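You operate a simulated robot arm through the tools that you are given. There is no shell and no other tool. Be economical: measure what you need, move in short steps, check, and stop when the job is done.

You are at the controls of a simulated robot arm. One attempt, no reset.

Task
Take the green disc out of the outlet block and close it up again.
Fine: clamp it first, fingers clear; dome on the mat, disc into the rework bay, dome pressed back on; then open the clamp.

Only the result counts: the job must be done as asked and must still hold three seconds after the hand-in. Knocking over, shifting, dropping, spilling or breaking anything else fails it.

Robot
A 6-joint arm with a two-finger parallel gripper, fixed in place. Base frame: the origin is at the foot of the arm, x ahead of it, y to its left, z up; the work surface is at about z = 0. Lengths are in mm, angles in degrees, forces in N, time in s.
With the tool pointing down near the work surface it reaches from about 140 to 580 mm from the base axis. Its first joint turns from -66.0 to 66.0 degrees. Payload 2.1 kg.
Tool frame: the origin (TCP) lies between the finger pads and is the grasp point; the fingertips stand 30 mm ahead of it; z points along the fingers, y is the line along which they close. Largest opening 94 mm; finger width 28, thickness 10; the body of the gripper, 50 by 96 mm, starts 55 mm behind the TCP.
Orientation is that of the tool frame in the base frame, as a unit quaternion [x, y, z, w]. With the fingers straight down and closing along the base's y, the tool's x points along the base's -x, its y along +y and its z along -z.

Tools
- The arm moves only by the tool step_arm. Its argument "moves" is a list of rows, each a list of 7 numbers: the shift along the tool's x, y, z in cm, then the turn, a rotation vector about the tool's x, y, z in rad, then the gripper command, from -1 (shut) to 1 (fully open), values between in proportion. In form: [[dx, dy, dz, wx, wy, wz, fingers], ...]. A call has 1 to 8 rows; each row is the pose to reach, as a shift and turn from the pose commanded when the call began, along the tool's axes at that moment. A row lasts 0.2 s, in which the tool goes at most 50 mm and 8.6 degrees; a call with a longer step from one row to the next is refused whole, and so is a gripper value outside its range. Where a pose cannot be reached the arm comes as near as it can. A force on the tool above 40 N (or 10 N above the force at the start of the call, whichever is more), or a blocked arm, ends the call early, and 0.2 s more pass. Each finger travels about 72 mm/s and halts on what it meets, pressing with about 38 N; the grip force reading is that of the motor and also rises with nothing between the fingers. The clock runs only during rows and for 0.2 s after the last one: add rows that repeat a pose to give the fingers time. The reply holds the time, the measured pose of the TCP, the force on the tool along the base axes, the opening and the grip force, in the units named above and with some noise, with the torque about the TCP (base axes, N m) and any sound that the robot's microphone picked up.
- Cameras (640 x 400 px; columns grow to the right, rows downward): "scene" is fixed at [21.1, -353, 483.3]; the picture's right is [0.98, -0.20, 0.00], its down [-0.10, -0.52, -0.85] and it looks along [0.17, 0.83, -0.53] (base axes); focal length 303 px, centre (320, 200). "wrist" rides on the gripper at [76, 14, -103] in the tool frame; the picture's right is [-0.18, 0.98, 0.00], its down [-0.75, -0.14, -0.64] and it looks along [-0.63, -0.12, 0.77] (tool axes); focal length 243 px, centre (320, 200). There is no depth. A picture from a camera that has moved, and an enlarged one, comes with that camera's place and axes in the base frame and with its lens. The place of the scene camera against the robot may be out by one fixed shift of up to 12 mm in any direction.
- snapshot(camera): a new picture of that camera. The clock stands still meanwhile.
- enlarge(camera, box): a new picture of the part [left, top, right, bottom] of that camera's present view, enlarged. The clock stands still meanwhile.
- hand_in(): hands the job in; it is judged then, once.

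Work in short steps. Places have to be worked out from the pictures, the camera data and where the tool is seen: move nearer, look again, correct. Check each grasp and each placing, and mend what went wrong. You have 120 turns and 68 pictures in all, those below and enlarged ones among them. Open the gripper and draw the arm clear of the work before you hand the job in, unless the task says otherwise; then end with one line.

The tools are called after "Emit:" by a JSON object that holds its "api" and its "payload". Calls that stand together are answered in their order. step_arm: Moves the arm, as the interface text tells. Its arguments: {"type":"object","properties":{"moves":{"type":"array"}},"required":["moves"]} The other tools are called the same way: snapshot (camera) takes a picture; enlarge (camera, box) takes an enlarged picture of a part of a camera's view; hand_in () hands the job in.

At the start:

```text
time: 0.0
tool_pos: [373.9, 100.8, 324.4]
tool_rot: [0.0, 1.0, 0.0, 0.0]
ft_force: [-0.3, 0.0, 0.2]
ft_torque: [0.01, -0.02, 0.0]
opening: 93.6
finger_force: 0.1
```

scene: 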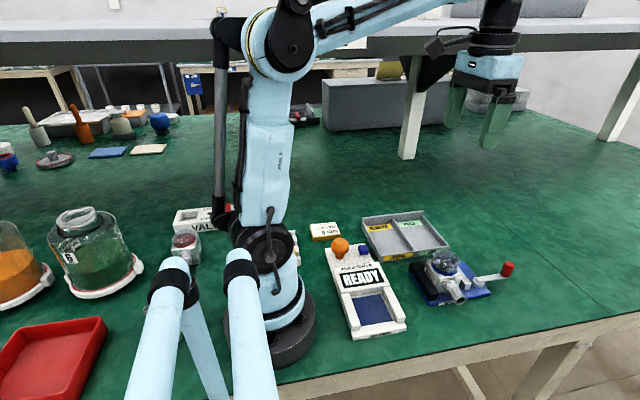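
wrist: 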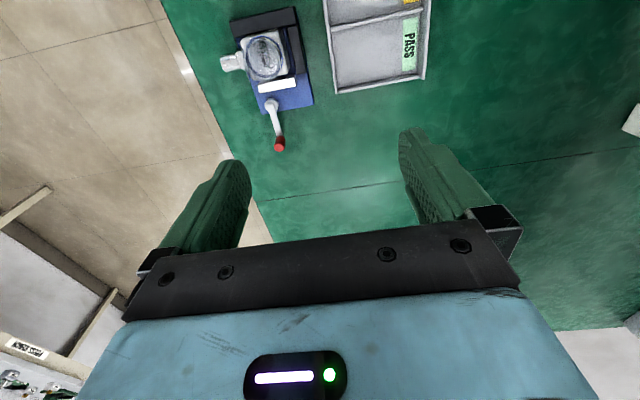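

I start by looking closely at the block, tray and mat from both cameras.

Emit:
{"api": "enlarge", "payload": {"camera": "scene", "box": [400, 230, 528, 310]}}

Emit:
{"api": "enlarge", "payload": {"camera": "scene", "box": [290, 200, 450, 345]}}

Emit:
{"api": "enlarge", "payload": {"camera": "wrist", "box": [210, 0, 450, 160]}}

```text
5.00 times, centred on (464, 270) of scene
camera zoom: at [21.1, -353.0, 483.3], right [0.98, -0.2, 0.0], down [-0.1, -0.52, -0.85], along [0.17, 0.83, -0.53], focal length 1516 px, centre (-400, -150)
```

zoom: 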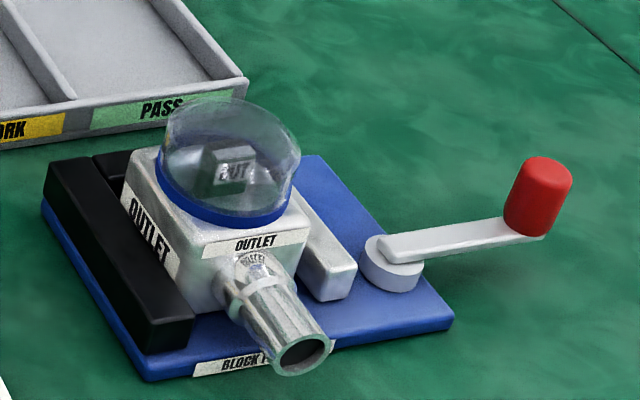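

```text
2.76 times, centred on (370, 272) of scene
camera zoom: at [21.1, -353.0, 483.3], right [0.98, -0.2, 0.0], down [-0.1, -0.52, -0.85], along [0.17, 0.83, -0.53], focal length 836 px, centre (182, 0)
```

zoom: 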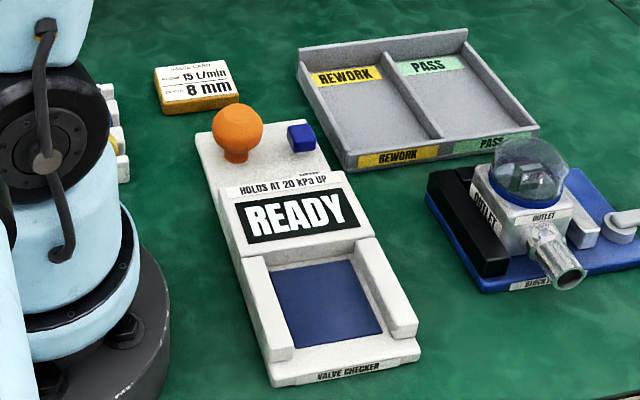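

```text
2.50 times, centred on (330, 80) of wrist
camera zoom: at [297.4, 115.7, 429.0], right [0.18, 0.98, 0.0], down [0.75, -0.14, 0.64], along [0.63, -0.12, -0.77], focal length 606 px, centre (295, 500)
```

zoom: 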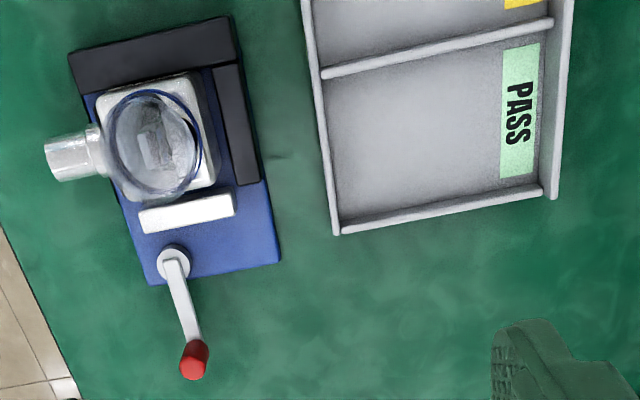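

The block sits around (345, 25). Now the remaining scene, to find "the mat" and check for other objects.

Emit:
{"api": "enlarge", "payload": {"camera": "scene", "box": [0, 90, 220, 228]}}

Emit:
{"api": "enlarge", "payload": {"camera": "scene", "box": [140, 190, 300, 290]}}

```text
2.90 times, centred on (110, 159) of scene
camera zoom: at [21.1, -353.0, 483.3], right [0.98, -0.2, 0.0], down [-0.1, -0.52, -0.85], along [0.17, 0.83, -0.53], focal length 879 px, centre (929, 319)
```

zoom: 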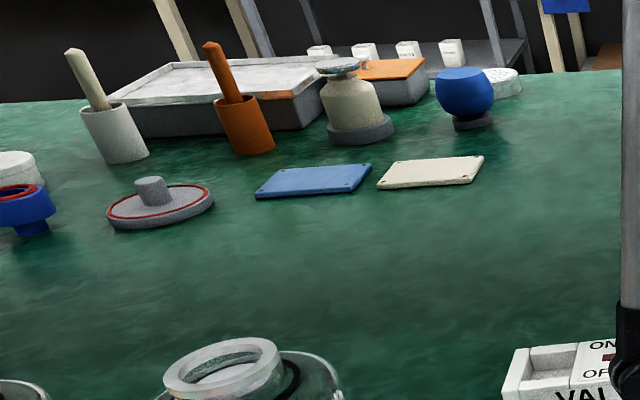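

```text
4.00 times, centred on (220, 240) of scene
camera zoom: at [21.1, -353.0, 483.3], right [0.98, -0.2, 0.0], down [-0.1, -0.52, -0.85], along [0.17, 0.83, -0.53], focal length 1212 px, centre (720, 40)
```

zoom: 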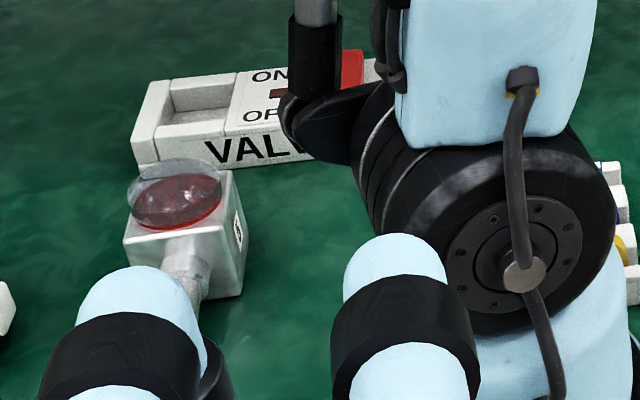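

Only one reachable block with a grey "OUT" indicator; I bring the wrist camera nearer to look into the dome.

Emit:
{"api": "step_arm", "payload": {"moves": [[3.1, -2, 2.1, 0, 0, 0, 1], [6.2, -4, 4.2, 0, 0, 0, 1], [9.4, -6.1, 6.4, 0, 0, 0, 1]]}}

Emit:
{"api": "snapshot", "payload": {"camera": "wrist"}}

```text
time: 0.8
tool_pos: [278.9, 37.8, 261.6]
tool_rot: [0.001, 1.0, 0.001, -0.001]
ft_force: [-0.1, -0.2, -0.4]
ft_torque: [0.01, 0.0, 0.0]
opening: 94.2
finger_force: 0.1
```

```text
60 pictures are left
camera wrist: at [203.0, 53.2, 364.7], right [0.18, 0.98, 0.0], down [0.75, -0.14, 0.64], along [0.63, -0.12, -0.77], focal length 243 px, centre (320, 200)
```

wrist: 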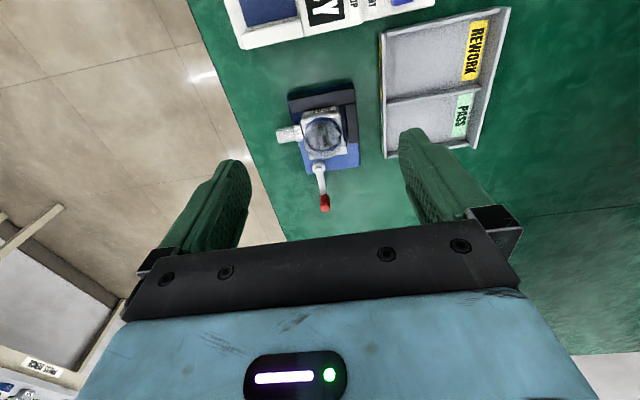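

Emit:
{"api": "enlarge", "payload": {"camera": "wrist", "box": [256, 70, 400, 220]}}

```text
2.67 times, centred on (328, 145) of wrist
camera zoom: at [203.0, 53.2, 364.7], right [0.18, 0.98, 0.0], down [0.75, -0.14, 0.64], along [0.63, -0.12, -0.77], focal length 647 px, centre (299, 347)
```

zoom: 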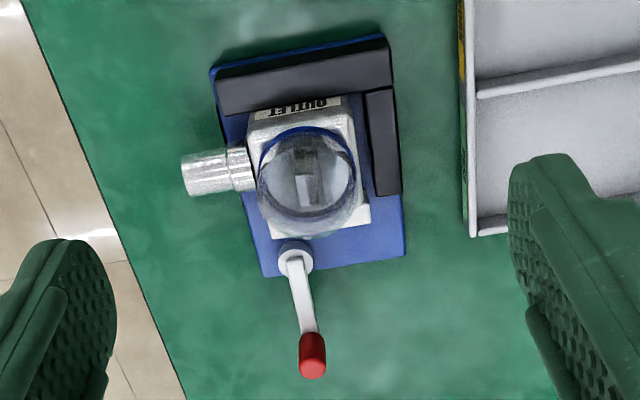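

I lower for a closer look at the dome and its content (fingers stay above everything).

Emit:
{"api": "step_arm", "payload": {"moves": [[0, 0, 4.5, 0, 0, 0, 1], [0, 0, 9, 0, 0, 0, 1], [0.3, 0, 13, 0, 0, 0, 1]]}}

Emit:
{"api": "enlarge", "payload": {"camera": "wrist", "box": [220, 80, 412, 260]}}

```text
time: 1.6
tool_pos: [274.5, 37.5, 133.2]
tool_rot: [0.0, 1.0, 0.0, 0.0]
ft_force: [0.0, -0.8, 0.3]
ft_torque: [-0.03, 0.01, 0.01]
opening: 94.1
finger_force: 0.1
```

```text
2.22 times, centred on (316, 170) of wrist
camera zoom: at [197.8, 54.1, 235.2], right [0.18, 0.98, 0.0], down [0.75, -0.14, 0.64], along [0.63, -0.12, -0.77], focal length 539 px, centre (329, 267)
```

zoom: 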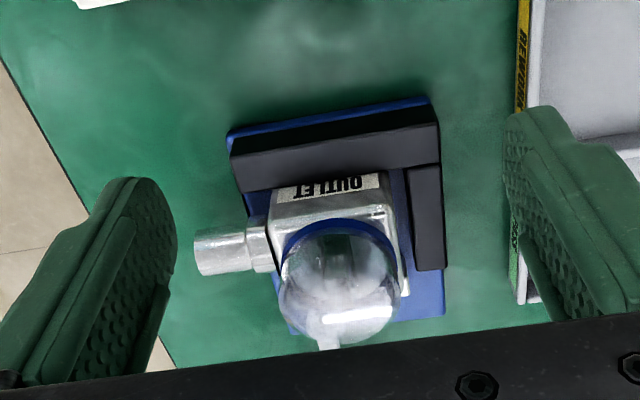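

The fixture base spans about x 296–431, y −12–79. The lever pivot is near (410, 11), the red knob near (478, 10, 40), and the dome near (347, 29). I go above the knob and look.

Emit:
{"api": "step_arm", "payload": {"moves": [[0, 0, -3.0, 0, 0, 0, 1], [-4.5, -0.6, -3, 0, 0, 0, 1], [-9, -1.3, -3, 0, 0, 0, 1], [-13.5, -2, -3, 0, 0, 0, 1], [-18, -2.75, -3, 0, 0, 0, 1], [-20.4, -2.75, -3, 0, 0, 0, 1]]}}

Emit:
{"api": "snapshot", "payload": {"camera": "wrist"}}

```text
time: 3.0
tool_pos: [479.0, 13.9, 163.9]
tool_rot: [0.0, 1.0, -0.001, 0.0]
ft_force: [0.2, 0.1, -0.3]
ft_torque: [0.03, -0.01, -0.01]
opening: 94.0
finger_force: 0.0
```

```text
57 pictures are left
camera wrist: at [402.7, 29.1, 265.4], right [0.18, 0.98, 0.0], down [0.75, -0.14, 0.64], along [0.63, -0.12, -0.77], focal length 243 px, centre (320, 200)
```

wrist: 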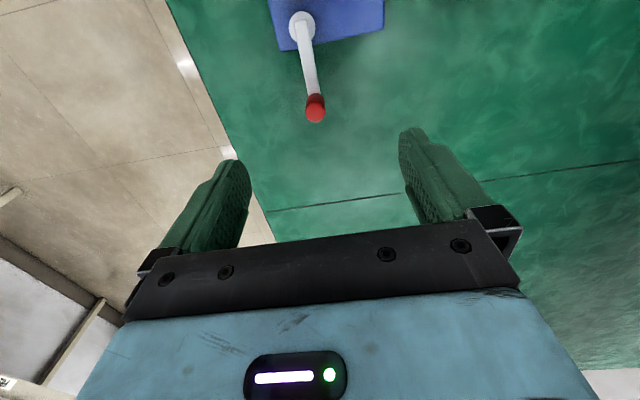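

The knob is confirmed at about (478, 11, 40). I descend with open fingers either side of it, fingertips at about z = 28.

Emit:
{"api": "step_arm", "payload": {"moves": [[0, -0.3, 4, 0, 0, 0, 1], [0, -0.3, 8, 0, 0, 0, 0.3], [0, -0.3, 10.5, 0, 0, 0, 0]]}}

Emit:
{"api": "snapshot", "payload": {"camera": "wrist"}}

```text
time: 3.8
tool_pos: [480.8, 13.0, 57.5]
tool_rot: [0.001, 1.0, 0.0, 0.001]
ft_force: [0.5, -0.3, -0.4]
ft_torque: [-0.03, -0.05, 0.01]
opening: 47.1
finger_force: 0.1
```

```text
56 pictures are left
camera wrist: at [403.8, 26.7, 160.5], right [0.18, 0.98, 0.0], down [0.75, -0.14, 0.64], along [0.63, -0.12, -0.77], focal length 243 px, centre (320, 200)
```

wrist: 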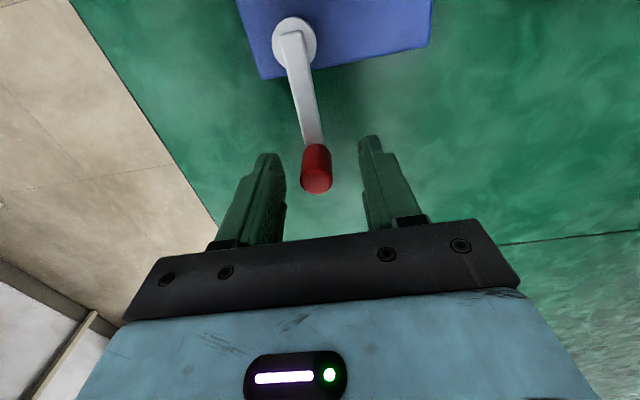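

The knob is centred between the fingers, so I close on it.

Emit:
{"api": "step_arm", "payload": {"moves": [[0, -0.1, 0, 0, 0, 0, -1], [0, -0.1, 0, 0, 0, 0, -1], [0, -0.1, 0, 0, 0, 0, -1]]}}

```text
time: 4.6
tool_pos: [480.4, 9.8, 58.0]
tool_rot: [0.0, 1.0, 0.0, 0.0]
ft_force: [-2.4, -0.7, -1.0]
ft_torque: [0.01, -0.27, -0.02]
opening: 16.9
finger_force: 45.2
```

The knob is held (17 mm). I try swinging the lever toward +y about the pivot, turning the tool with it, and watch the force.

Emit:
{"api": "step_arm", "payload": {"moves": [[0.056, 0.75, 0, 0, 0, -0.131, -1], [0.221, 1.58, 0, 0, 0, -0.262, -1], [0.494, 2.39, 0, 0, 0, -0.393, -1]]}}

Emit:
{"api": "snapshot", "payload": {"camera": "wrist"}}

```text
time: 5.1
tool_pos: [478.9, 10.1, 57.9]
tool_rot: [-0.084, 0.996, -0.008, -0.001]
ft_force: [0.1, -10.6, 1.6]
ft_torque: [0.96, 0.04, -0.01]
opening: 17.1
finger_force: 45.1
stopped in row 2: the force on the tool passed its limit at 47 N (the readings are from after the stop); the commanded pose is now the measured one
```

```text
55 pictures are left
camera wrist: at [402.0, 14.4, 160.2], right [0.02, 1.0, -0.02], down [0.77, 0.0, 0.64], along [0.64, -0.02, -0.77], focal length 243 px, centre (320, 200)
```

wrist: 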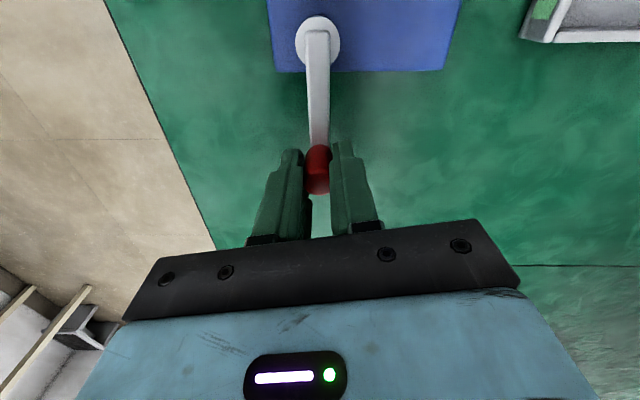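

The +y swing is blocked (47 N), so that is the stop side. I try the other way, toward −y.

Emit:
{"api": "step_arm", "payload": {"moves": [[0.176, -0.759, 0, 0, 0, 0.145, -1], [0.442, -1.492, 0, 0, 0, 0.29, -1], [0.79, -2.189, 0, 0, 0, 0.435, -1]]}}

Emit:
{"api": "snapshot", "payload": {"camera": "wrist"}}

```text
time: 5.9
tool_pos: [475.5, -9.7, 57.9]
tool_rot: [0.132, 0.991, -0.007, 0.0]
ft_force: [5.9, -0.5, -22.0]
ft_torque: [1.08, -0.17, -0.08]
opening: 17.3
finger_force: 44.9
```

```text
54 pictures are left
camera wrist: at [405.7, 25.6, 159.6], right [0.44, 0.9, -0.01], down [0.69, -0.33, 0.65], along [0.58, -0.29, -0.76], focal length 243 px, centre (320, 200)
```

wrist: 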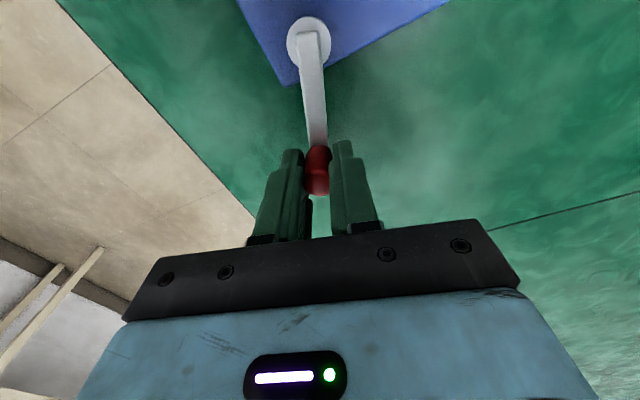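

The lever follows toward −y. I continue the arc about the pivot.

Emit:
{"api": "step_arm", "payload": {"moves": [[0.121, -0.769, 0, 0, 0, 0.13, -1], [0.331, -1.52, 0, 0, 0, 0.26, -1], [0.631, -2.239, 0, 0, 0, 0.39, -1], [1.015, -2.919, 0, 0, 0, 0.52, -1]]}}

```text
time: 6.9
tool_pos: [458.4, -35.8, 57.6]
tool_rot: [0.382, 0.924, -0.006, 0.001]
ft_force: [-5.3, 16.6, -27.4]
ft_torque: [0.09, -0.78, -0.36]
opening: 17.0
finger_force: 44.8
```

Lever at about −46°, resistance moderate; I continue the arc.

Emit:
{"api": "step_arm", "payload": {"moves": [[0.092, -0.773, 0, 0, 0, 0.12, -1], [0.274, -1.531, 0, 0, 0, 0.24, -1], [0.546, -2.263, 0, 0, 0, 0.36, -1], [0.902, -2.956, 0, 0, 0, 0.48, -1]]}}

Emit:
{"api": "snapshot", "payload": {"camera": "wrist"}}

Emit:
{"api": "enlarge", "payload": {"camera": "scene", "box": [400, 220, 528, 310]}}

```text
time: 7.9
tool_pos: [439.7, -46.3, 57.3]
tool_rot: [0.561, 0.828, 0.001, 0.007]
ft_force: [9.5, 2.8, -2.7]
ft_torque: [-0.25, 0.54, 0.06]
opening: 16.8
finger_force: 45.3
stopped in row 4: the force on the tool passed its limit at 48 N (the readings are from after the stop); the commanded pose is now the measured one
```

```text
53 pictures are left
camera wrist: at [423.6, 31.0, 160.6], right [0.98, 0.19, 0.01], down [0.14, -0.75, 0.65], along [0.13, -0.64, -0.76], focal length 243 px, centre (320, 200)
```

wrist: 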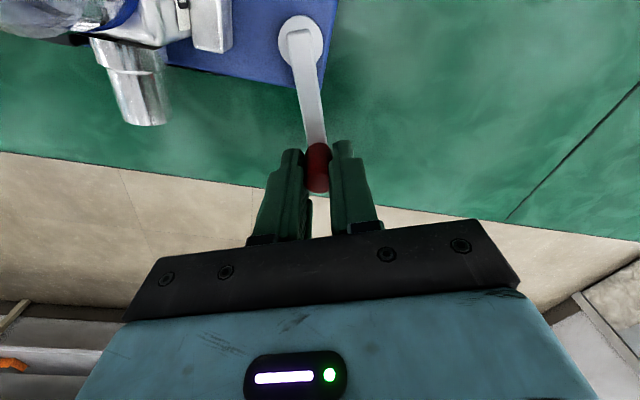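

```text
4.44 times, centred on (464, 265) of scene
camera zoom: at [21.1, -353.0, 483.3], right [0.98, -0.2, 0.0], down [-0.1, -0.52, -0.85], along [0.17, 0.83, -0.53], focal length 1347 px, centre (-320, -89)
```

zoom: 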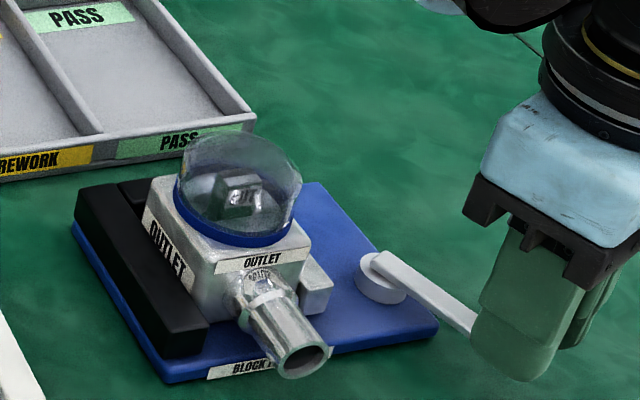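

The jaw has moved onto the block; the lever is at about −66°. I try a little further, to see whether it is at its end or just stiff.

Emit:
{"api": "step_arm", "payload": {"moves": [[0.009, -0.649, 0, 0, 0, 0.06, -1], [0.076, -1.269, 0, 0, 0, 0.16, -1], [0.206, -1.878, 0, 0, 0, 0.26, -1]]}}

Emit:
{"api": "snapshot", "payload": {"camera": "wrist"}}

```text
time: 8.3
tool_pos: [440.9, -46.0, 59.7]
tool_rot: [0.578, 0.816, 0.006, 0.012]
ft_force: [12.2, 3.1, -6.1]
ft_torque: [-0.33, 1.0, 0.13]
opening: 17.4
finger_force: 44.8
stopped in row 1: the force on the tool passed its limit at 49 N (the readings are from after the stop); the commanded pose is now the measured one
```

```text
51 pictures are left
camera wrist: at [424.9, 31.4, 160.5], right [0.99, 0.15, 0.03], down [0.1, -0.76, 0.65], along [0.12, -0.64, -0.76], focal length 243 px, centre (320, 200)
```

wrist: 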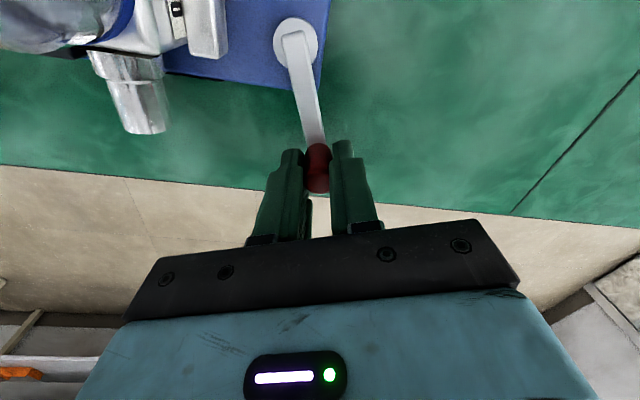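

A firm end stop at about −65° with the jaw against the block: clamped. I release the knob and rise.

Emit:
{"api": "step_arm", "payload": {"moves": [[0, 0, 0, 0, 0, 0, -0.2], [0, 0, 0, 0, 0, 0, -0.1], [0, 0, -4, 0, 0, 0, -0.1], [0, 0, -8, 0, 0, 0, 0], [0, 0, -12, 0, 0, 0, 1]]}}

Emit:
{"api": "enlarge", "payload": {"camera": "scene", "box": [400, 220, 528, 310]}}

Emit:
{"api": "snapshot", "payload": {"camera": "wrist"}}

```text
time: 9.5
tool_pos: [435.1, -47.5, 180.9]
tool_rot: [0.579, 0.815, 0.006, 0.012]
ft_force: [-0.1, 0.2, -0.9]
ft_torque: [-0.03, -0.01, -0.05]
opening: 94.2
finger_force: 0.1
```

```text
4.44 times, centred on (464, 265) of scene
camera zoom: at [21.1, -353.0, 483.3], right [0.98, -0.2, 0.0], down [-0.1, -0.52, -0.85], along [0.17, 0.83, -0.53], focal length 1347 px, centre (-320, -89)
```

zoom: 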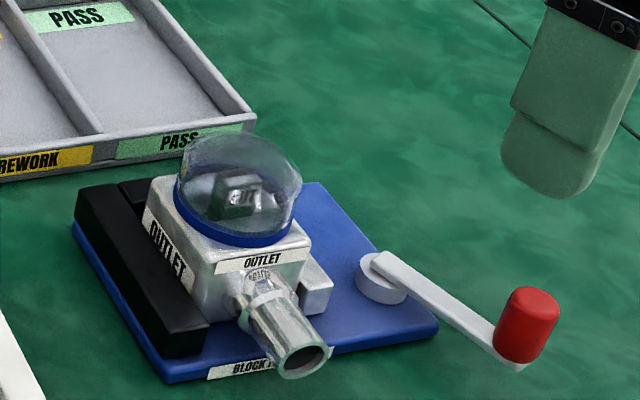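

```text
49 pictures are left
camera wrist: at [421.8, 31.3, 283.0], right [0.99, 0.15, 0.02], down [0.1, -0.76, 0.65], along [0.12, -0.64, -0.76], focal length 243 px, centre (320, 200)
```

wrist: 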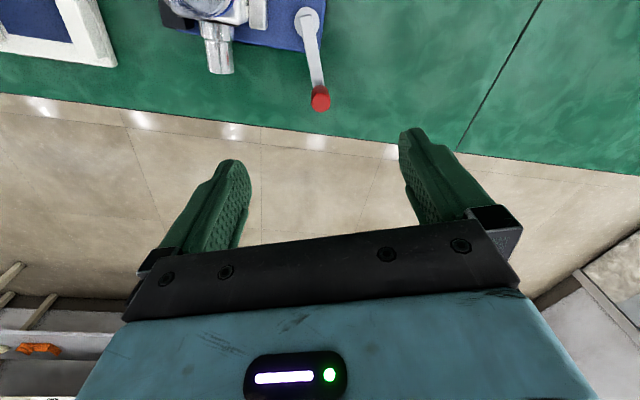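

The clamp holds on its own. I now turn the tool back and go above the dome at (347, 29), staying at z = 180.

Emit:
{"api": "step_arm", "payload": {"moves": [[1.26, -0.72, 0, 0.0015, 0.003, -0.148, 1], [2.52, -1.45, 0, 0.003, 0.006, -0.296, 1], [3.79, -2.17, 0, 0.0046, 0.009, -0.444, 1], [5.05, -2.9, 0, 0.006, 0.012, -0.592, 1], [6.31, -3.62, 0, 0.0077, 0.015, -0.74, 1], [7.57, -4.34, 0, 0.009, 0.018, -0.888, 1], [8.84, -5.07, 0, 0.011, 0.021, -1.036, 1], [10.1, -5.79, 0, 0.012, 0.024, -1.184, 1]]}}

Emit:
{"api": "step_arm", "payload": {"moves": [[0, 0, 0, 0.0005, 0.001, -0.05, 1]]}}

Emit:
{"api": "snapshot", "payload": {"camera": "wrist"}}

```text
time: 11.3
tool_pos: [346.9, 30.6, 178.2]
tool_rot: [0.025, 1.0, 0.0, 0.0]
ft_force: [0.1, 0.2, 0.4]
ft_torque: [0.01, 0.0, 0.01]
opening: 93.7
finger_force: 0.1
```

```text
time: 11.7
tool_pos: [349.0, 31.3, 176.8]
tool_rot: [0.0, 1.0, 0.0, -0.002]
ft_force: [0.4, 0.1, -0.2]
ft_torque: [-0.02, 0.0, 0.01]
opening: 93.8
finger_force: 0.1
```

```text
48 pictures are left
camera wrist: at [271.3, 46.1, 279.5], right [0.18, 0.98, 0.0], down [0.75, -0.14, 0.64], along [0.63, -0.12, -0.77], focal length 243 px, centre (320, 200)
```

wrist: 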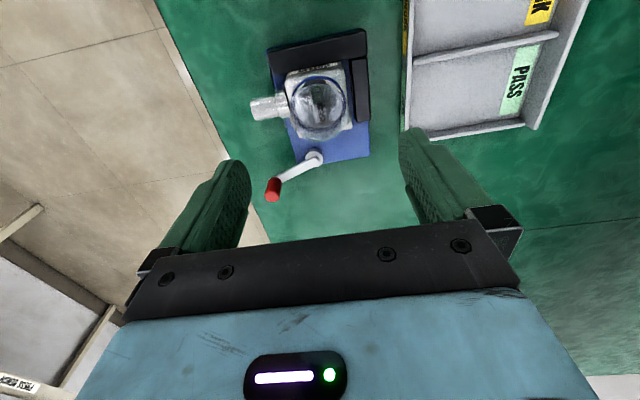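

Emit:
{"api": "enlarge", "payload": {"camera": "wrist", "box": [240, 20, 400, 160]}}

```text
2.86 times, centred on (320, 90) of wrist
camera zoom: at [271.3, 46.1, 279.5], right [0.18, 0.98, 0.0], down [0.75, -0.14, 0.64], along [0.63, -0.12, -0.77], focal length 693 px, centre (320, 514)
```

zoom: 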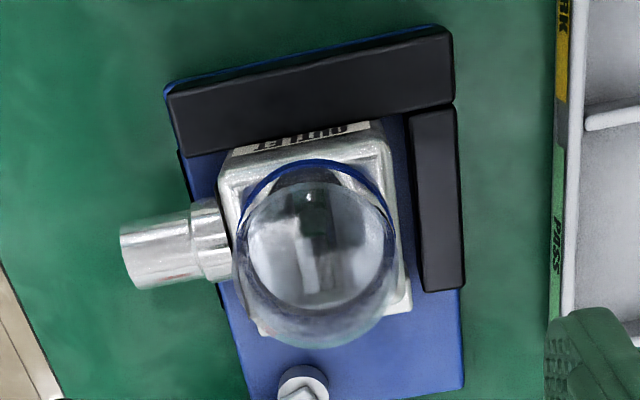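

Block top is at about z = 52 and centred near (346, 30). The dome is about 50 mm across and centred near (346, 30.5). I descend partway and look again.

Emit:
{"api": "step_arm", "payload": {"moves": [[0.3, -0.05, 4, 0, 0, 0, 1], [0.3, -0.05, 7.2, 0, 0, 0, 1], [0.3, -0.05, 7.2, 0, 0, 0, 1]]}}

Emit:
{"api": "snapshot", "payload": {"camera": "wrist"}}

Emit:
{"api": "enlarge", "payload": {"camera": "scene", "box": [390, 180, 534, 310]}}

```text
time: 12.5
tool_pos: [344.6, 28.5, 104.3]
tool_rot: [0.001, 1.0, 0.001, 0.0]
ft_force: [0.1, -0.3, -0.5]
ft_torque: [-0.01, 0.0, 0.01]
opening: 94.1
finger_force: 0.0
```

```text
46 pictures are left
camera wrist: at [268.0, 45.1, 206.2], right [0.19, 0.98, 0.0], down [0.75, -0.14, 0.64], along [0.63, -0.12, -0.77], focal length 243 px, centre (320, 200)
```

wrist: 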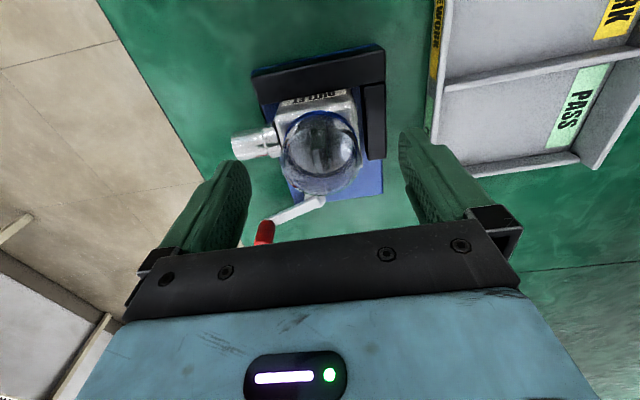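

```text
3.08 times, centred on (462, 245) of scene
camera zoom: at [21.1, -353.0, 483.3], right [0.98, -0.2, 0.0], down [-0.1, -0.52, -0.85], along [0.17, 0.83, -0.53], focal length 933 px, centre (-117, 62)
```

zoom: 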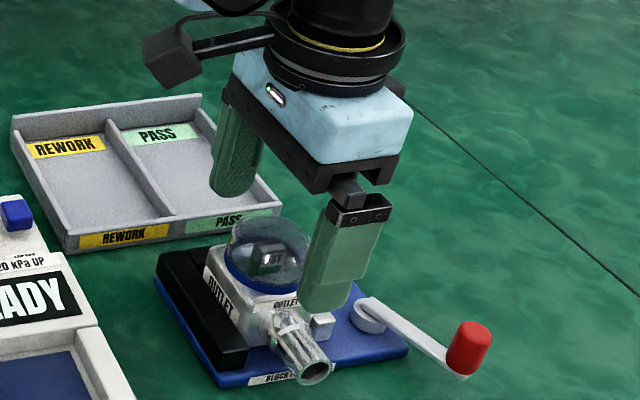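

The fingers straddle the dome well. I lower to TCP z = 88 (tips just above the block top) and close on the dome.

Emit:
{"api": "step_arm", "payload": {"moves": [[0, 0.22, 1.6, 0, 0, 0, 1], [0, 0.22, 1.6, 0, 0, 0, 0.1], [0, 0.22, 1.6, 0, 0, 0, 0], [0, 0.22, 1.6, 0, 0, 0, -0.3], [0, 0.22, 1.6, 0, 0, 0, -0.3]]}}

Emit:
{"api": "snapshot", "payload": {"camera": "wrist"}}

```text
time: 13.7
tool_pos: [345.7, 31.9, 87.3]
tool_rot: [0.001, 1.0, 0.0, -0.001]
ft_force: [0.4, -0.5, -3.6]
ft_torque: [-0.07, -0.04, -0.05]
opening: 51.2
finger_force: 37.9
```

```text
44 pictures are left
camera wrist: at [268.2, 47.0, 190.5], right [0.19, 0.98, 0.0], down [0.75, -0.14, 0.64], along [0.63, -0.12, -0.77], focal length 243 px, centre (320, 200)
```

wrist: 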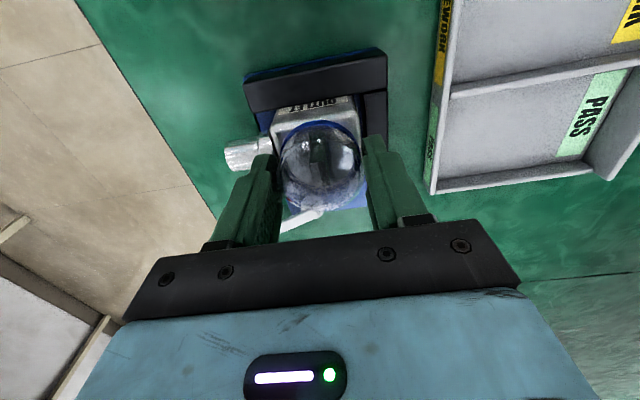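

The dome is held at 51 mm. I pull straight up in small steps.

Emit:
{"api": "step_arm", "payload": {"moves": [[0, 0, -0.2, 0, 0, 0, -0.3], [0, 0, -0.4, 0, 0, 0, -0.3], [0, 0, -0.7, 0, 0, 0, -0.3], [0, 0, -1.0, 0, 0, 0, -0.3], [0, 0, -1.5, 0, 0, 0, -0.3], [0, 0, -2.0, 0, 0, 0, -0.3]]}}

Emit:
{"api": "enlarge", "payload": {"camera": "scene", "box": [390, 180, 534, 310]}}

```text
time: 15.1
tool_pos: [345.3, 32.8, 108.4]
tool_rot: [0.001, 1.0, 0.0, 0.0]
ft_force: [0.1, 0.6, 0.2]
ft_torque: [0.02, -0.02, 0.01]
opening: 50.9
finger_force: 37.8
heard: snap
```

```text
3.08 times, centred on (462, 245) of scene
camera zoom: at [21.1, -353.0, 483.3], right [0.98, -0.2, 0.0], down [-0.1, -0.52, -0.85], along [0.17, 0.83, -0.53], focal length 933 px, centre (-117, 62)
```

zoom: 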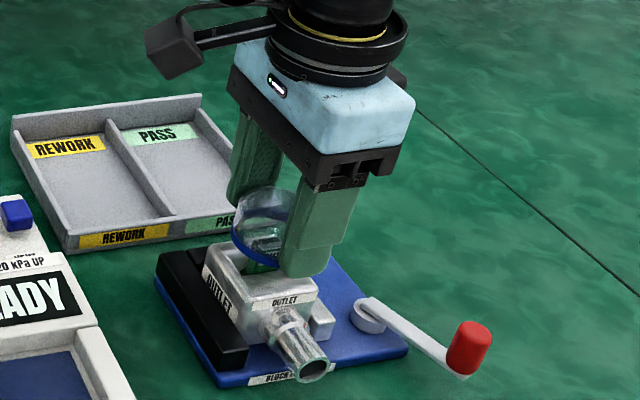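

The dome snapped free. I lift it higher and look into the block before carrying it away.

Emit:
{"api": "step_arm", "payload": {"moves": [[0, 0, -3, 0, 0, 0, -0.3], [0, 0, -6, 0, 0, 0, -0.3], [-3.5, 3, -7, 0, 0, 0, -0.3], [-7, 6, -7, 0, 0, 0, -0.3], [-10.5, 9, -7, 0, 0, 0, -0.3], [-13.5, 10, -7, 0, 0, 0, -0.3]]}}

Emit:
{"api": "snapshot", "payload": {"camera": "wrist"}}

Emit:
{"api": "snapshot", "payload": {"camera": "scene"}}

Emit:
{"api": "enlarge", "payload": {"camera": "scene", "box": [400, 230, 528, 310]}}

```text
time: 16.5
tool_pos: [481.1, 131.1, 178.3]
tool_rot: [0.001, 1.0, 0.0, 0.0]
ft_force: [-0.6, -0.4, -0.6]
ft_torque: [0.01, 0.03, -0.01]
opening: 51.1
finger_force: 38.1
```

```text
42 pictures are left
camera wrist: at [405.2, 146.2, 280.8], right [0.19, 0.98, 0.0], down [0.75, -0.14, 0.64], along [0.63, -0.12, -0.77], focal length 243 px, centre (320, 200)
```

wrist: 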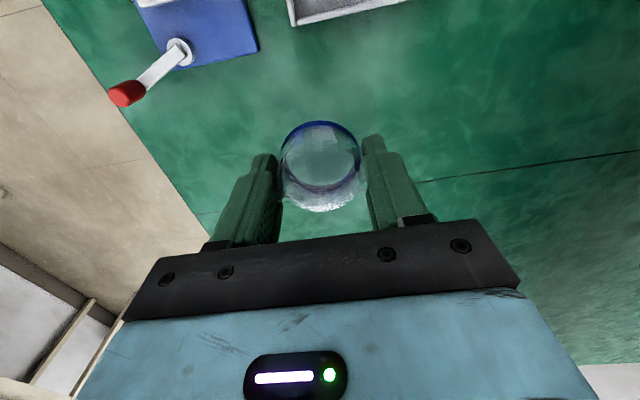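

```text
41 pictures are left
```

scene: 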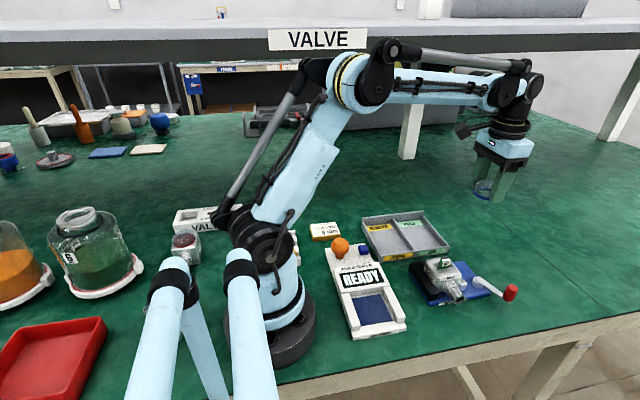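

```text
5.00 times, centred on (464, 270) of scene
camera zoom: at [21.1, -353.0, 483.3], right [0.98, -0.2, 0.0], down [-0.1, -0.52, -0.85], along [0.17, 0.83, -0.53], focal length 1516 px, centre (-400, -150)
```

zoom: 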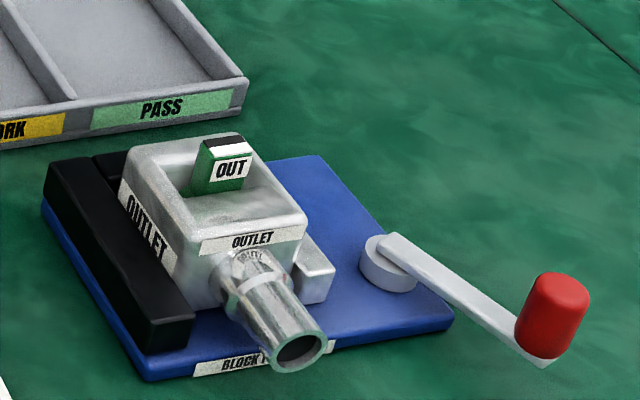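

The green part with an "OUT" tab is in the block. I lower the dome onto the clear green mat here at about (481, 131).

Emit:
{"api": "step_arm", "payload": {"moves": [[0, 0, 4.5, 0, 0, 0, -0.3], [0, 0, 9, 0, 0, 0, -0.3], [0, 0, 12.8, 0, 0, 0, -0.3], [0, 0, 12.8, 0, 0, 0, -0.3]]}}

Emit:
{"api": "enlarge", "payload": {"camera": "scene", "box": [430, 150, 574, 250]}}

```text
time: 17.5
tool_pos: [479.4, 131.2, 51.1]
tool_rot: [0.001, 1.0, -0.001, -0.001]
ft_force: [-0.6, 1.4, 0.0]
ft_torque: [-0.03, -0.02, 0.03]
opening: 51.1
finger_force: 38.1
```

```text
4.00 times, centred on (502, 200) of scene
camera zoom: at [21.1, -353.0, 483.3], right [0.98, -0.2, 0.0], down [-0.1, -0.52, -0.85], along [0.17, 0.83, -0.53], focal length 1212 px, centre (-408, 200)
```

zoom: 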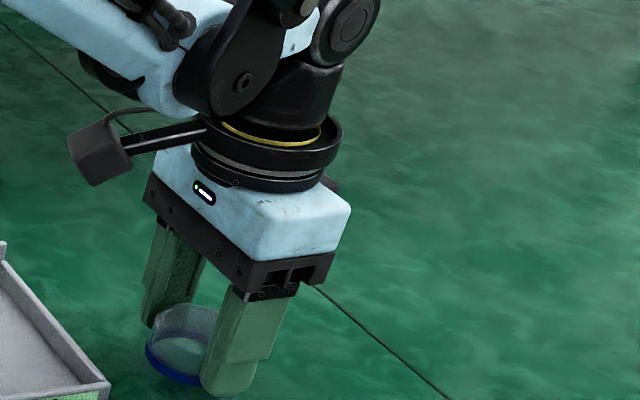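

I lower in small steps until contact shows.

Emit:
{"api": "step_arm", "payload": {"moves": [[0, 0, 0.4, 0, 0, 0, -0.3], [0, 0, 0.8, 0, 0, 0, -0.3], [0, 0, 1.1, 0, 0, 0, -0.3], [0, 0, 1.3, 0, 0, 0, -0.3]]}}

```text
time: 18.5
tool_pos: [479.7, 132.1, 37.1]
tool_rot: [0.001, 1.0, 0.0, -0.001]
ft_force: [-0.1, 0.1, 0.8]
ft_torque: [0.03, 0.01, -0.02]
opening: 51.0
finger_force: 38.2
```

Emit:
{"api": "step_arm", "payload": {"moves": [[0, 0, 0.15, 0, 0, 0, -0.3], [0, 0, 0.3, 0, 0, 0, -0.3], [0, 0, 0.3, 0, 0, 0, -0.3]]}}

Emit:
{"api": "enlarge", "payload": {"camera": "scene", "box": [430, 190, 510, 250]}}

```text
time: 19.3
tool_pos: [481.1, 132.2, 34.3]
tool_rot: [0.001, 1.0, 0.001, -0.001]
ft_force: [0.0, 0.3, -0.7]
ft_torque: [0.04, -0.03, 0.01]
opening: 50.8
finger_force: 38.1
```

```text
6.67 times, centred on (470, 220) of scene
camera zoom: at [21.1, -353.0, 483.3], right [0.98, -0.2, 0.0], down [-0.1, -0.52, -0.85], along [0.17, 0.83, -0.53], focal length 2021 px, centre (-680, 67)
```

zoom: 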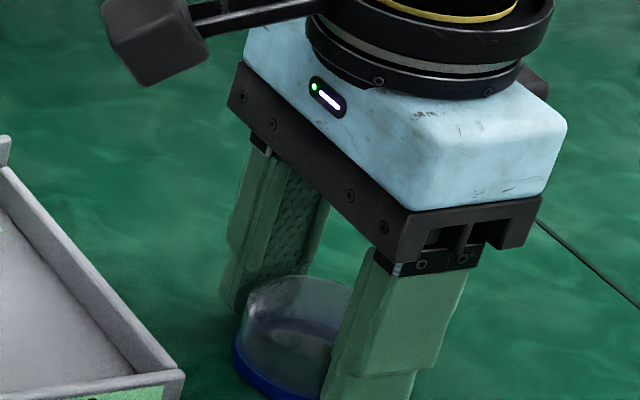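

No contact yet; tips are about 4 mm up. I go down 1 mm at a time.

Emit:
{"api": "step_arm", "payload": {"moves": [[0, 0, 0.1, 0, 0, 0, -0.3], [0, 0, 0.2, 0, 0, 0, -0.3], [0, 0, 0.2, 0, 0, 0, -0.3]]}}

```text
time: 20.1
tool_pos: [479.9, 131.4, 32.2]
tool_rot: [0.001, 1.0, 0.0, -0.001]
ft_force: [0.5, 0.3, -0.3]
ft_torque: [-0.02, 0.01, 0.04]
opening: 51.1
finger_force: 37.7
```

Emit:
{"api": "step_arm", "payload": {"moves": [[0, 0, 0.1, 0, 0, 0, -0.3], [0, 0, 0.1, 0, 0, 0, -0.3]]}}

Emit:
{"api": "snapshot", "payload": {"camera": "wrist"}}

```text
time: 20.7
tool_pos: [479.3, 131.6, 32.6]
tool_rot: [0.001, 1.0, 0.0, 0.0]
ft_force: [1.9, 0.6, 25.9]
ft_torque: [0.0, -0.04, 0.01]
opening: 51.1
finger_force: 37.9
```

```text
37 pictures are left
camera wrist: at [403.4, 146.8, 134.3], right [0.19, 0.98, 0.0], down [0.75, -0.14, 0.64], along [0.63, -0.12, -0.77], focal length 243 px, centre (320, 200)
```

wrist: 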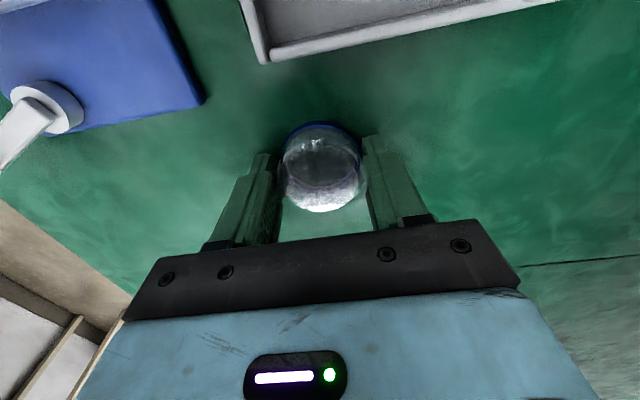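

Contact felt (26 N): the dome is on the mat with TCP at about z = 32. I ease off, release and rise.

Emit:
{"api": "step_arm", "payload": {"moves": [[0, 0, -0.1, 0, 0, 0, -0.1], [0, 0, -0.1, 0, 0, 0, 0.3], [0, 0, -0.1, 0, 0, 0, 0.8], [0, 0, -4, 0, 0, 0, 1], [0, 0, -8, 0, 0, 0, 1], [0, 0, -12, 0, 0, 0, 1]]}}

Emit:
{"api": "snapshot", "payload": {"camera": "wrist"}}

```text
time: 22.1
tool_pos: [479.6, 129.7, 150.9]
tool_rot: [0.001, 1.0, 0.0, 0.0]
ft_force: [0.0, 1.2, 0.6]
ft_torque: [0.04, -0.02, -0.02]
opening: 94.0
finger_force: 0.1
```

```text
36 pictures are left
camera wrist: at [403.7, 144.9, 253.9], right [0.19, 0.98, 0.0], down [0.75, -0.14, 0.64], along [0.63, -0.12, -0.77], focal length 243 px, centre (320, 200)
```

wrist: 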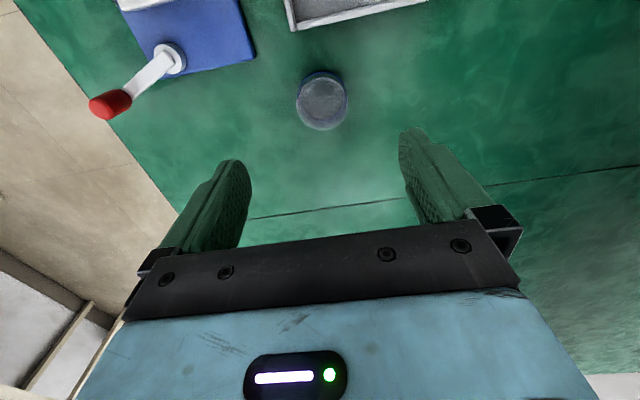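

The dome stands safely. I go back toward the block to view the green part.

Emit:
{"api": "step_arm", "payload": {"moves": [[3.8, -2, -1, 0, 0, 0, 1], [7.6, -4, -1, 0, 0, 0, 1], [11.4, -6, -1, 0, 0, 0, 1], [15.2, -8, -1, 0, 0, 0, 1], [18, -9.8, -1, 0, 0, 0, 1], [18, -9.8, 2, 0, 0, 0, 1]]}}

Emit:
{"api": "enlarge", "payload": {"camera": "wrist", "box": [240, 60, 400, 180]}}

```text
time: 23.5
tool_pos: [300.2, 31.7, 130.1]
tool_rot: [0.001, 1.0, 0.0, 0.0]
ft_force: [-0.1, 0.1, -0.4]
ft_torque: [-0.01, 0.0, -0.01]
opening: 94.0
finger_force: 0.1
```

```text
3.33 times, centred on (320, 120) of wrist
camera zoom: at [224.2, 47.7, 233.3], right [0.19, 0.98, 0.0], down [0.75, -0.14, 0.64], along [0.63, -0.12, -0.77], focal length 809 px, centre (320, 467)
```

zoom: 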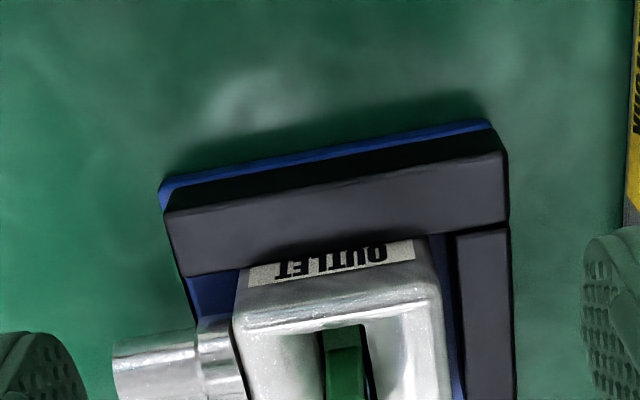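

Framed too high; I take the part of the picture just below.

Emit:
{"api": "enlarge", "payload": {"camera": "wrist", "box": [260, 130, 380, 220]}}

```text
4.44 times, centred on (320, 175) of wrist
camera zoom: at [224.2, 47.7, 233.3], right [0.19, 0.98, 0.0], down [0.75, -0.14, 0.64], along [0.63, -0.12, -0.77], focal length 1078 px, centre (320, 311)
```

zoom: 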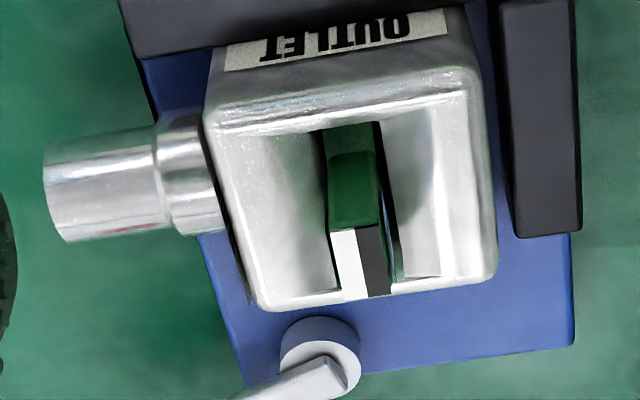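

I need a more vertical view into the block, so I move forward and up, and enlarge the scene view too.

Emit:
{"api": "step_arm", "payload": {"moves": [[0, 0, -4, 0, 0, 0, 1], [-4.5, 0, -5, 0, 0, 0, 1], [-9, 0, -5, 0, 0, 0, 1]]}}

Emit:
{"api": "enlarge", "payload": {"camera": "wrist", "box": [270, 10, 370, 85]}}

Emit:
{"api": "enlarge", "payload": {"camera": "scene", "box": [420, 250, 468, 285]}}

```text
time: 24.3
tool_pos: [392.5, 32.3, 182.3]
tool_rot: [0.001, 1.0, 0.001, 0.0]
ft_force: [0.2, 0.2, 0.8]
ft_torque: [-0.01, -0.01, 0.0]
opening: 94.0
finger_force: 0.1
```

```text
5.33 times, centred on (320, 48) of wrist
camera zoom: at [315.0, 47.5, 284.3], right [0.19, 0.98, 0.0], down [0.75, -0.14, 0.64], along [0.63, -0.12, -0.77], focal length 1294 px, centre (320, 1013)
```

zoom: 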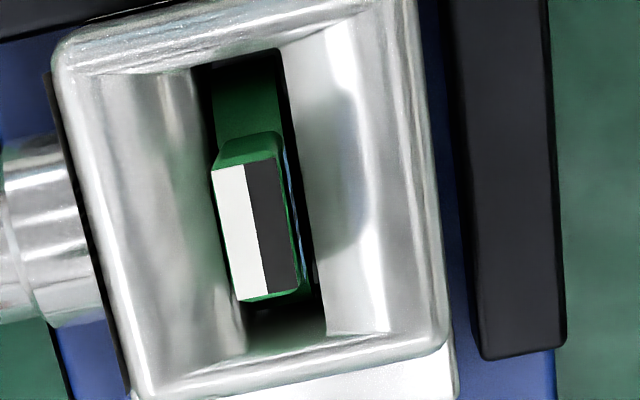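

```text
11.43 times, centred on (444, 268) of scene
camera zoom: at [21.1, -353.0, 483.3], right [0.98, -0.2, 0.0], down [-0.1, -0.52, -0.85], along [0.17, 0.83, -0.53], focal length 3464 px, centre (-1097, -571)
```

zoom: 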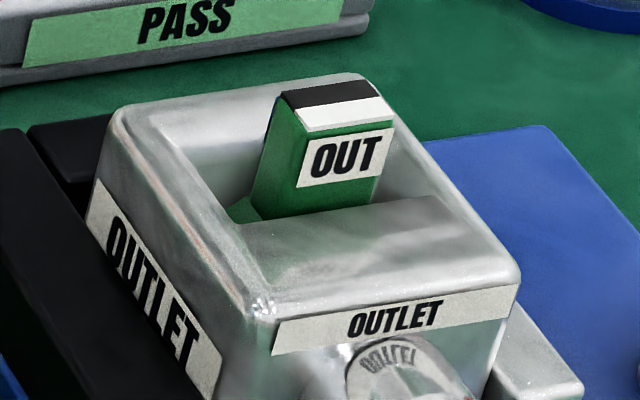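

The green part is a disc standing in the slot with a tab 10 mm × 16 mm, whose top is near (347, 32, 64); the cavity slopes. I approach above the tab with the fingers pre-narrowed to 24 mm.

Emit:
{"api": "step_arm", "payload": {"moves": [[4.55, 0, 0, 0, 0, 0, 0], [4.55, 0, 4, 0, 0, 0, -0.5], [4.55, 0, 7.5, 0, 0, 0, -0.5], [4.55, 0, 7.5, 0, 0, 0, -0.5]]}}

Emit:
{"api": "enlarge", "payload": {"camera": "wrist", "box": [250, 110, 390, 215]}}

Emit:
{"api": "enlarge", "payload": {"camera": "scene", "box": [400, 230, 496, 290]}}

```text
time: 25.3
tool_pos: [344.5, 32.6, 104.9]
tool_rot: [0.001, 1.0, 0.0, 0.0]
ft_force: [-0.4, 0.5, -0.1]
ft_torque: [-0.05, 0.03, 0.0]
opening: 23.8
finger_force: 0.0
```

```text
3.81 times, centred on (320, 162) of wrist
camera zoom: at [267.9, 47.6, 207.9], right [0.19, 0.98, 0.0], down [0.75, -0.14, 0.64], along [0.63, -0.12, -0.77], focal length 924 px, centre (320, 343)
```

zoom: 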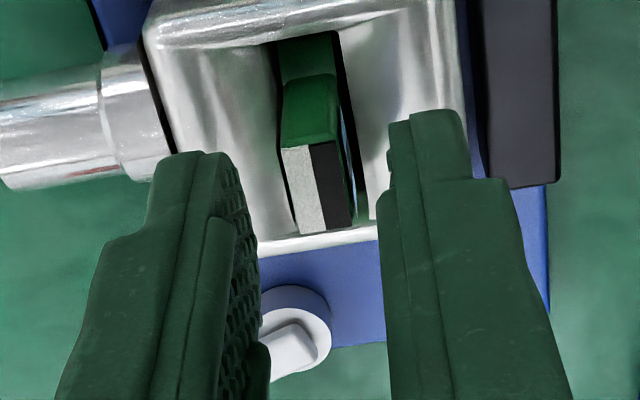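

```text
6.67 times, centred on (448, 260) of scene
camera zoom: at [21.1, -353.0, 483.3], right [0.98, -0.2, 0.0], down [-0.1, -0.52, -0.85], along [0.17, 0.83, -0.53], focal length 2021 px, centre (-533, -200)
```

zoom: 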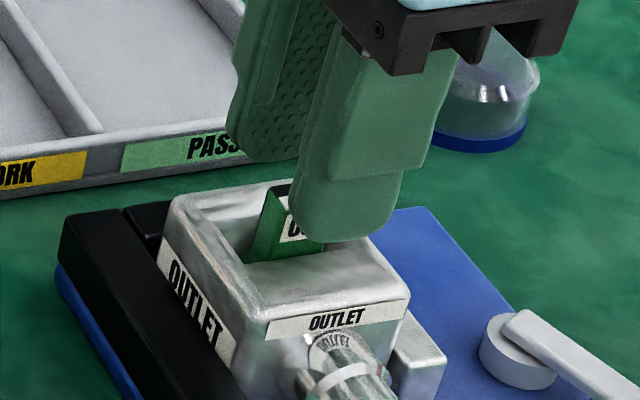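

Alignment is good; I shift 3 mm ahead and lower to TCP z ≈ 83, then close on the tab.

Emit:
{"api": "step_arm", "payload": {"moves": [[-0.3, -0.05, 1.2, 0, 0, 0, -0.5], [-0.3, -0.05, 2.1, 0, 0, 0, -0.5], [-0.3, -0.05, 2.1, 0, 0, 0, -0.5]]}}

Emit:
{"api": "step_arm", "payload": {"moves": [[0, 0, 0, 0, 0, 0, -1], [0, 0, 0, 0, 0, 0, -1]]}}

Emit:
{"api": "enlarge", "payload": {"camera": "wrist", "box": [250, 110, 390, 215]}}

```text
time: 26.0
tool_pos: [348.1, 32.9, 86.4]
tool_rot: [0.0, 1.0, -0.001, -0.001]
ft_force: [-1.4, -0.3, 10.8]
ft_torque: [0.07, -0.12, 0.02]
opening: 23.9
finger_force: 0.1
stopped in row 3: the force on the tool passed its limit at 43 N (the readings are from after the stop); the commanded pose is now the measured one
```

```text
time: 26.6
tool_pos: [348.5, 32.9, 86.8]
tool_rot: [0.001, 1.0, 0.0, -0.001]
ft_force: [0.1, 3.9, 18.6]
ft_torque: [0.17, -0.09, 0.02]
opening: 8.5
finger_force: 37.9
```

```text
3.81 times, centred on (320, 162) of wrist
camera zoom: at [271.6, 48.2, 188.7], right [0.19, 0.98, 0.0], down [0.75, -0.14, 0.64], along [0.63, -0.12, -0.77], focal length 924 px, centre (320, 343)
```

zoom: 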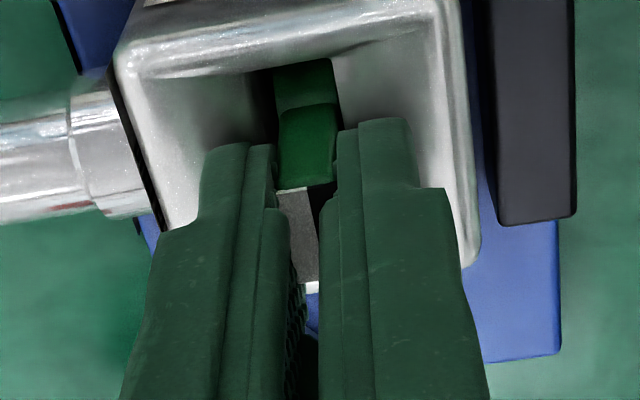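

The tips touched the slope at about z = 56, but the tab is gripped (8.5 mm). I pull up gently.

Emit:
{"api": "step_arm", "payload": {"moves": [[0, 0, -0.3, 0, 0, 0, -1], [0, 0, -0.6, 0, 0, 0, -1], [0, 0, -1.0, 0, 0, 0, -1], [0, 0, -1.5, 0, 0, 0, -1], [0, 0, -2.5, 0, 0, 0, -1]]}}

Emit:
{"api": "enlarge", "payload": {"camera": "scene", "box": [400, 210, 496, 290]}}

Emit:
{"api": "snapshot", "payload": {"camera": "wrist"}}

```text
time: 27.8
tool_pos: [347.5, 33.6, 111.5]
tool_rot: [0.0, 1.0, -0.001, -0.001]
ft_force: [-0.1, -0.4, -0.4]
ft_torque: [-0.02, 0.0, 0.01]
opening: 8.5
finger_force: 38.5
```

```text
5.00 times, centred on (448, 250) of scene
camera zoom: at [21.1, -353.0, 483.3], right [0.98, -0.2, 0.0], down [-0.1, -0.52, -0.85], along [0.17, 0.83, -0.53], focal length 1516 px, centre (-320, -50)
```

zoom: 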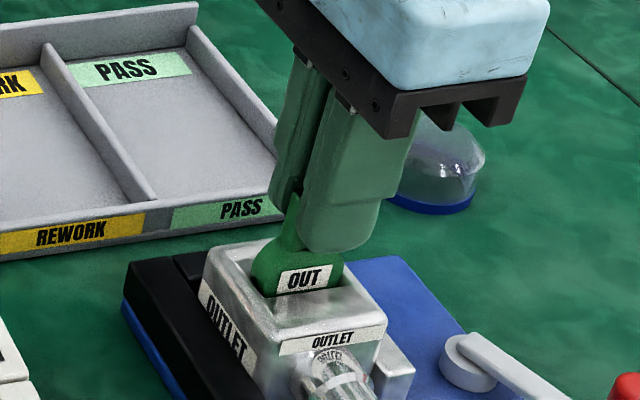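

```text
27 pictures are left
camera wrist: at [271.3, 48.8, 213.9], right [0.19, 0.98, 0.0], down [0.76, -0.14, 0.64], along [0.63, -0.12, -0.77], focal length 243 px, centre (320, 200)
```

wrist: 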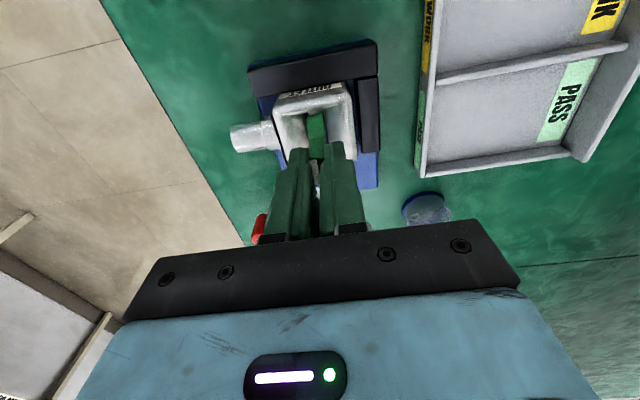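

The disc is coming out upright. I lift it well clear and check it.

Emit:
{"api": "step_arm", "payload": {"moves": [[0, 0, -2.5, 0, 0, 0, -1], [0, 0, -5, 0, 0, 0, -1], [0, 0, -7.5, 0, 0, 0, -1]]}}

Emit:
{"api": "enlarge", "payload": {"camera": "scene", "box": [350, 180, 510, 290]}}

```text
time: 28.6
tool_pos: [347.8, 32.7, 185.6]
tool_rot: [0.001, 1.0, -0.001, -0.002]
ft_force: [-0.2, -0.6, 0.3]
ft_torque: [0.03, 0.02, 0.06]
opening: 8.3
finger_force: 38.1
```

```text
3.64 times, centred on (430, 235) of scene
camera zoom: at [21.1, -353.0, 483.3], right [0.98, -0.2, 0.0], down [-0.1, -0.52, -0.85], along [0.17, 0.83, -0.53], focal length 1102 px, centre (-80, 73)
```

zoom: 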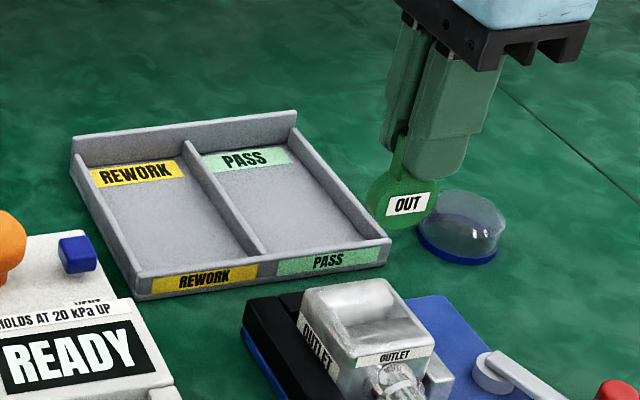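

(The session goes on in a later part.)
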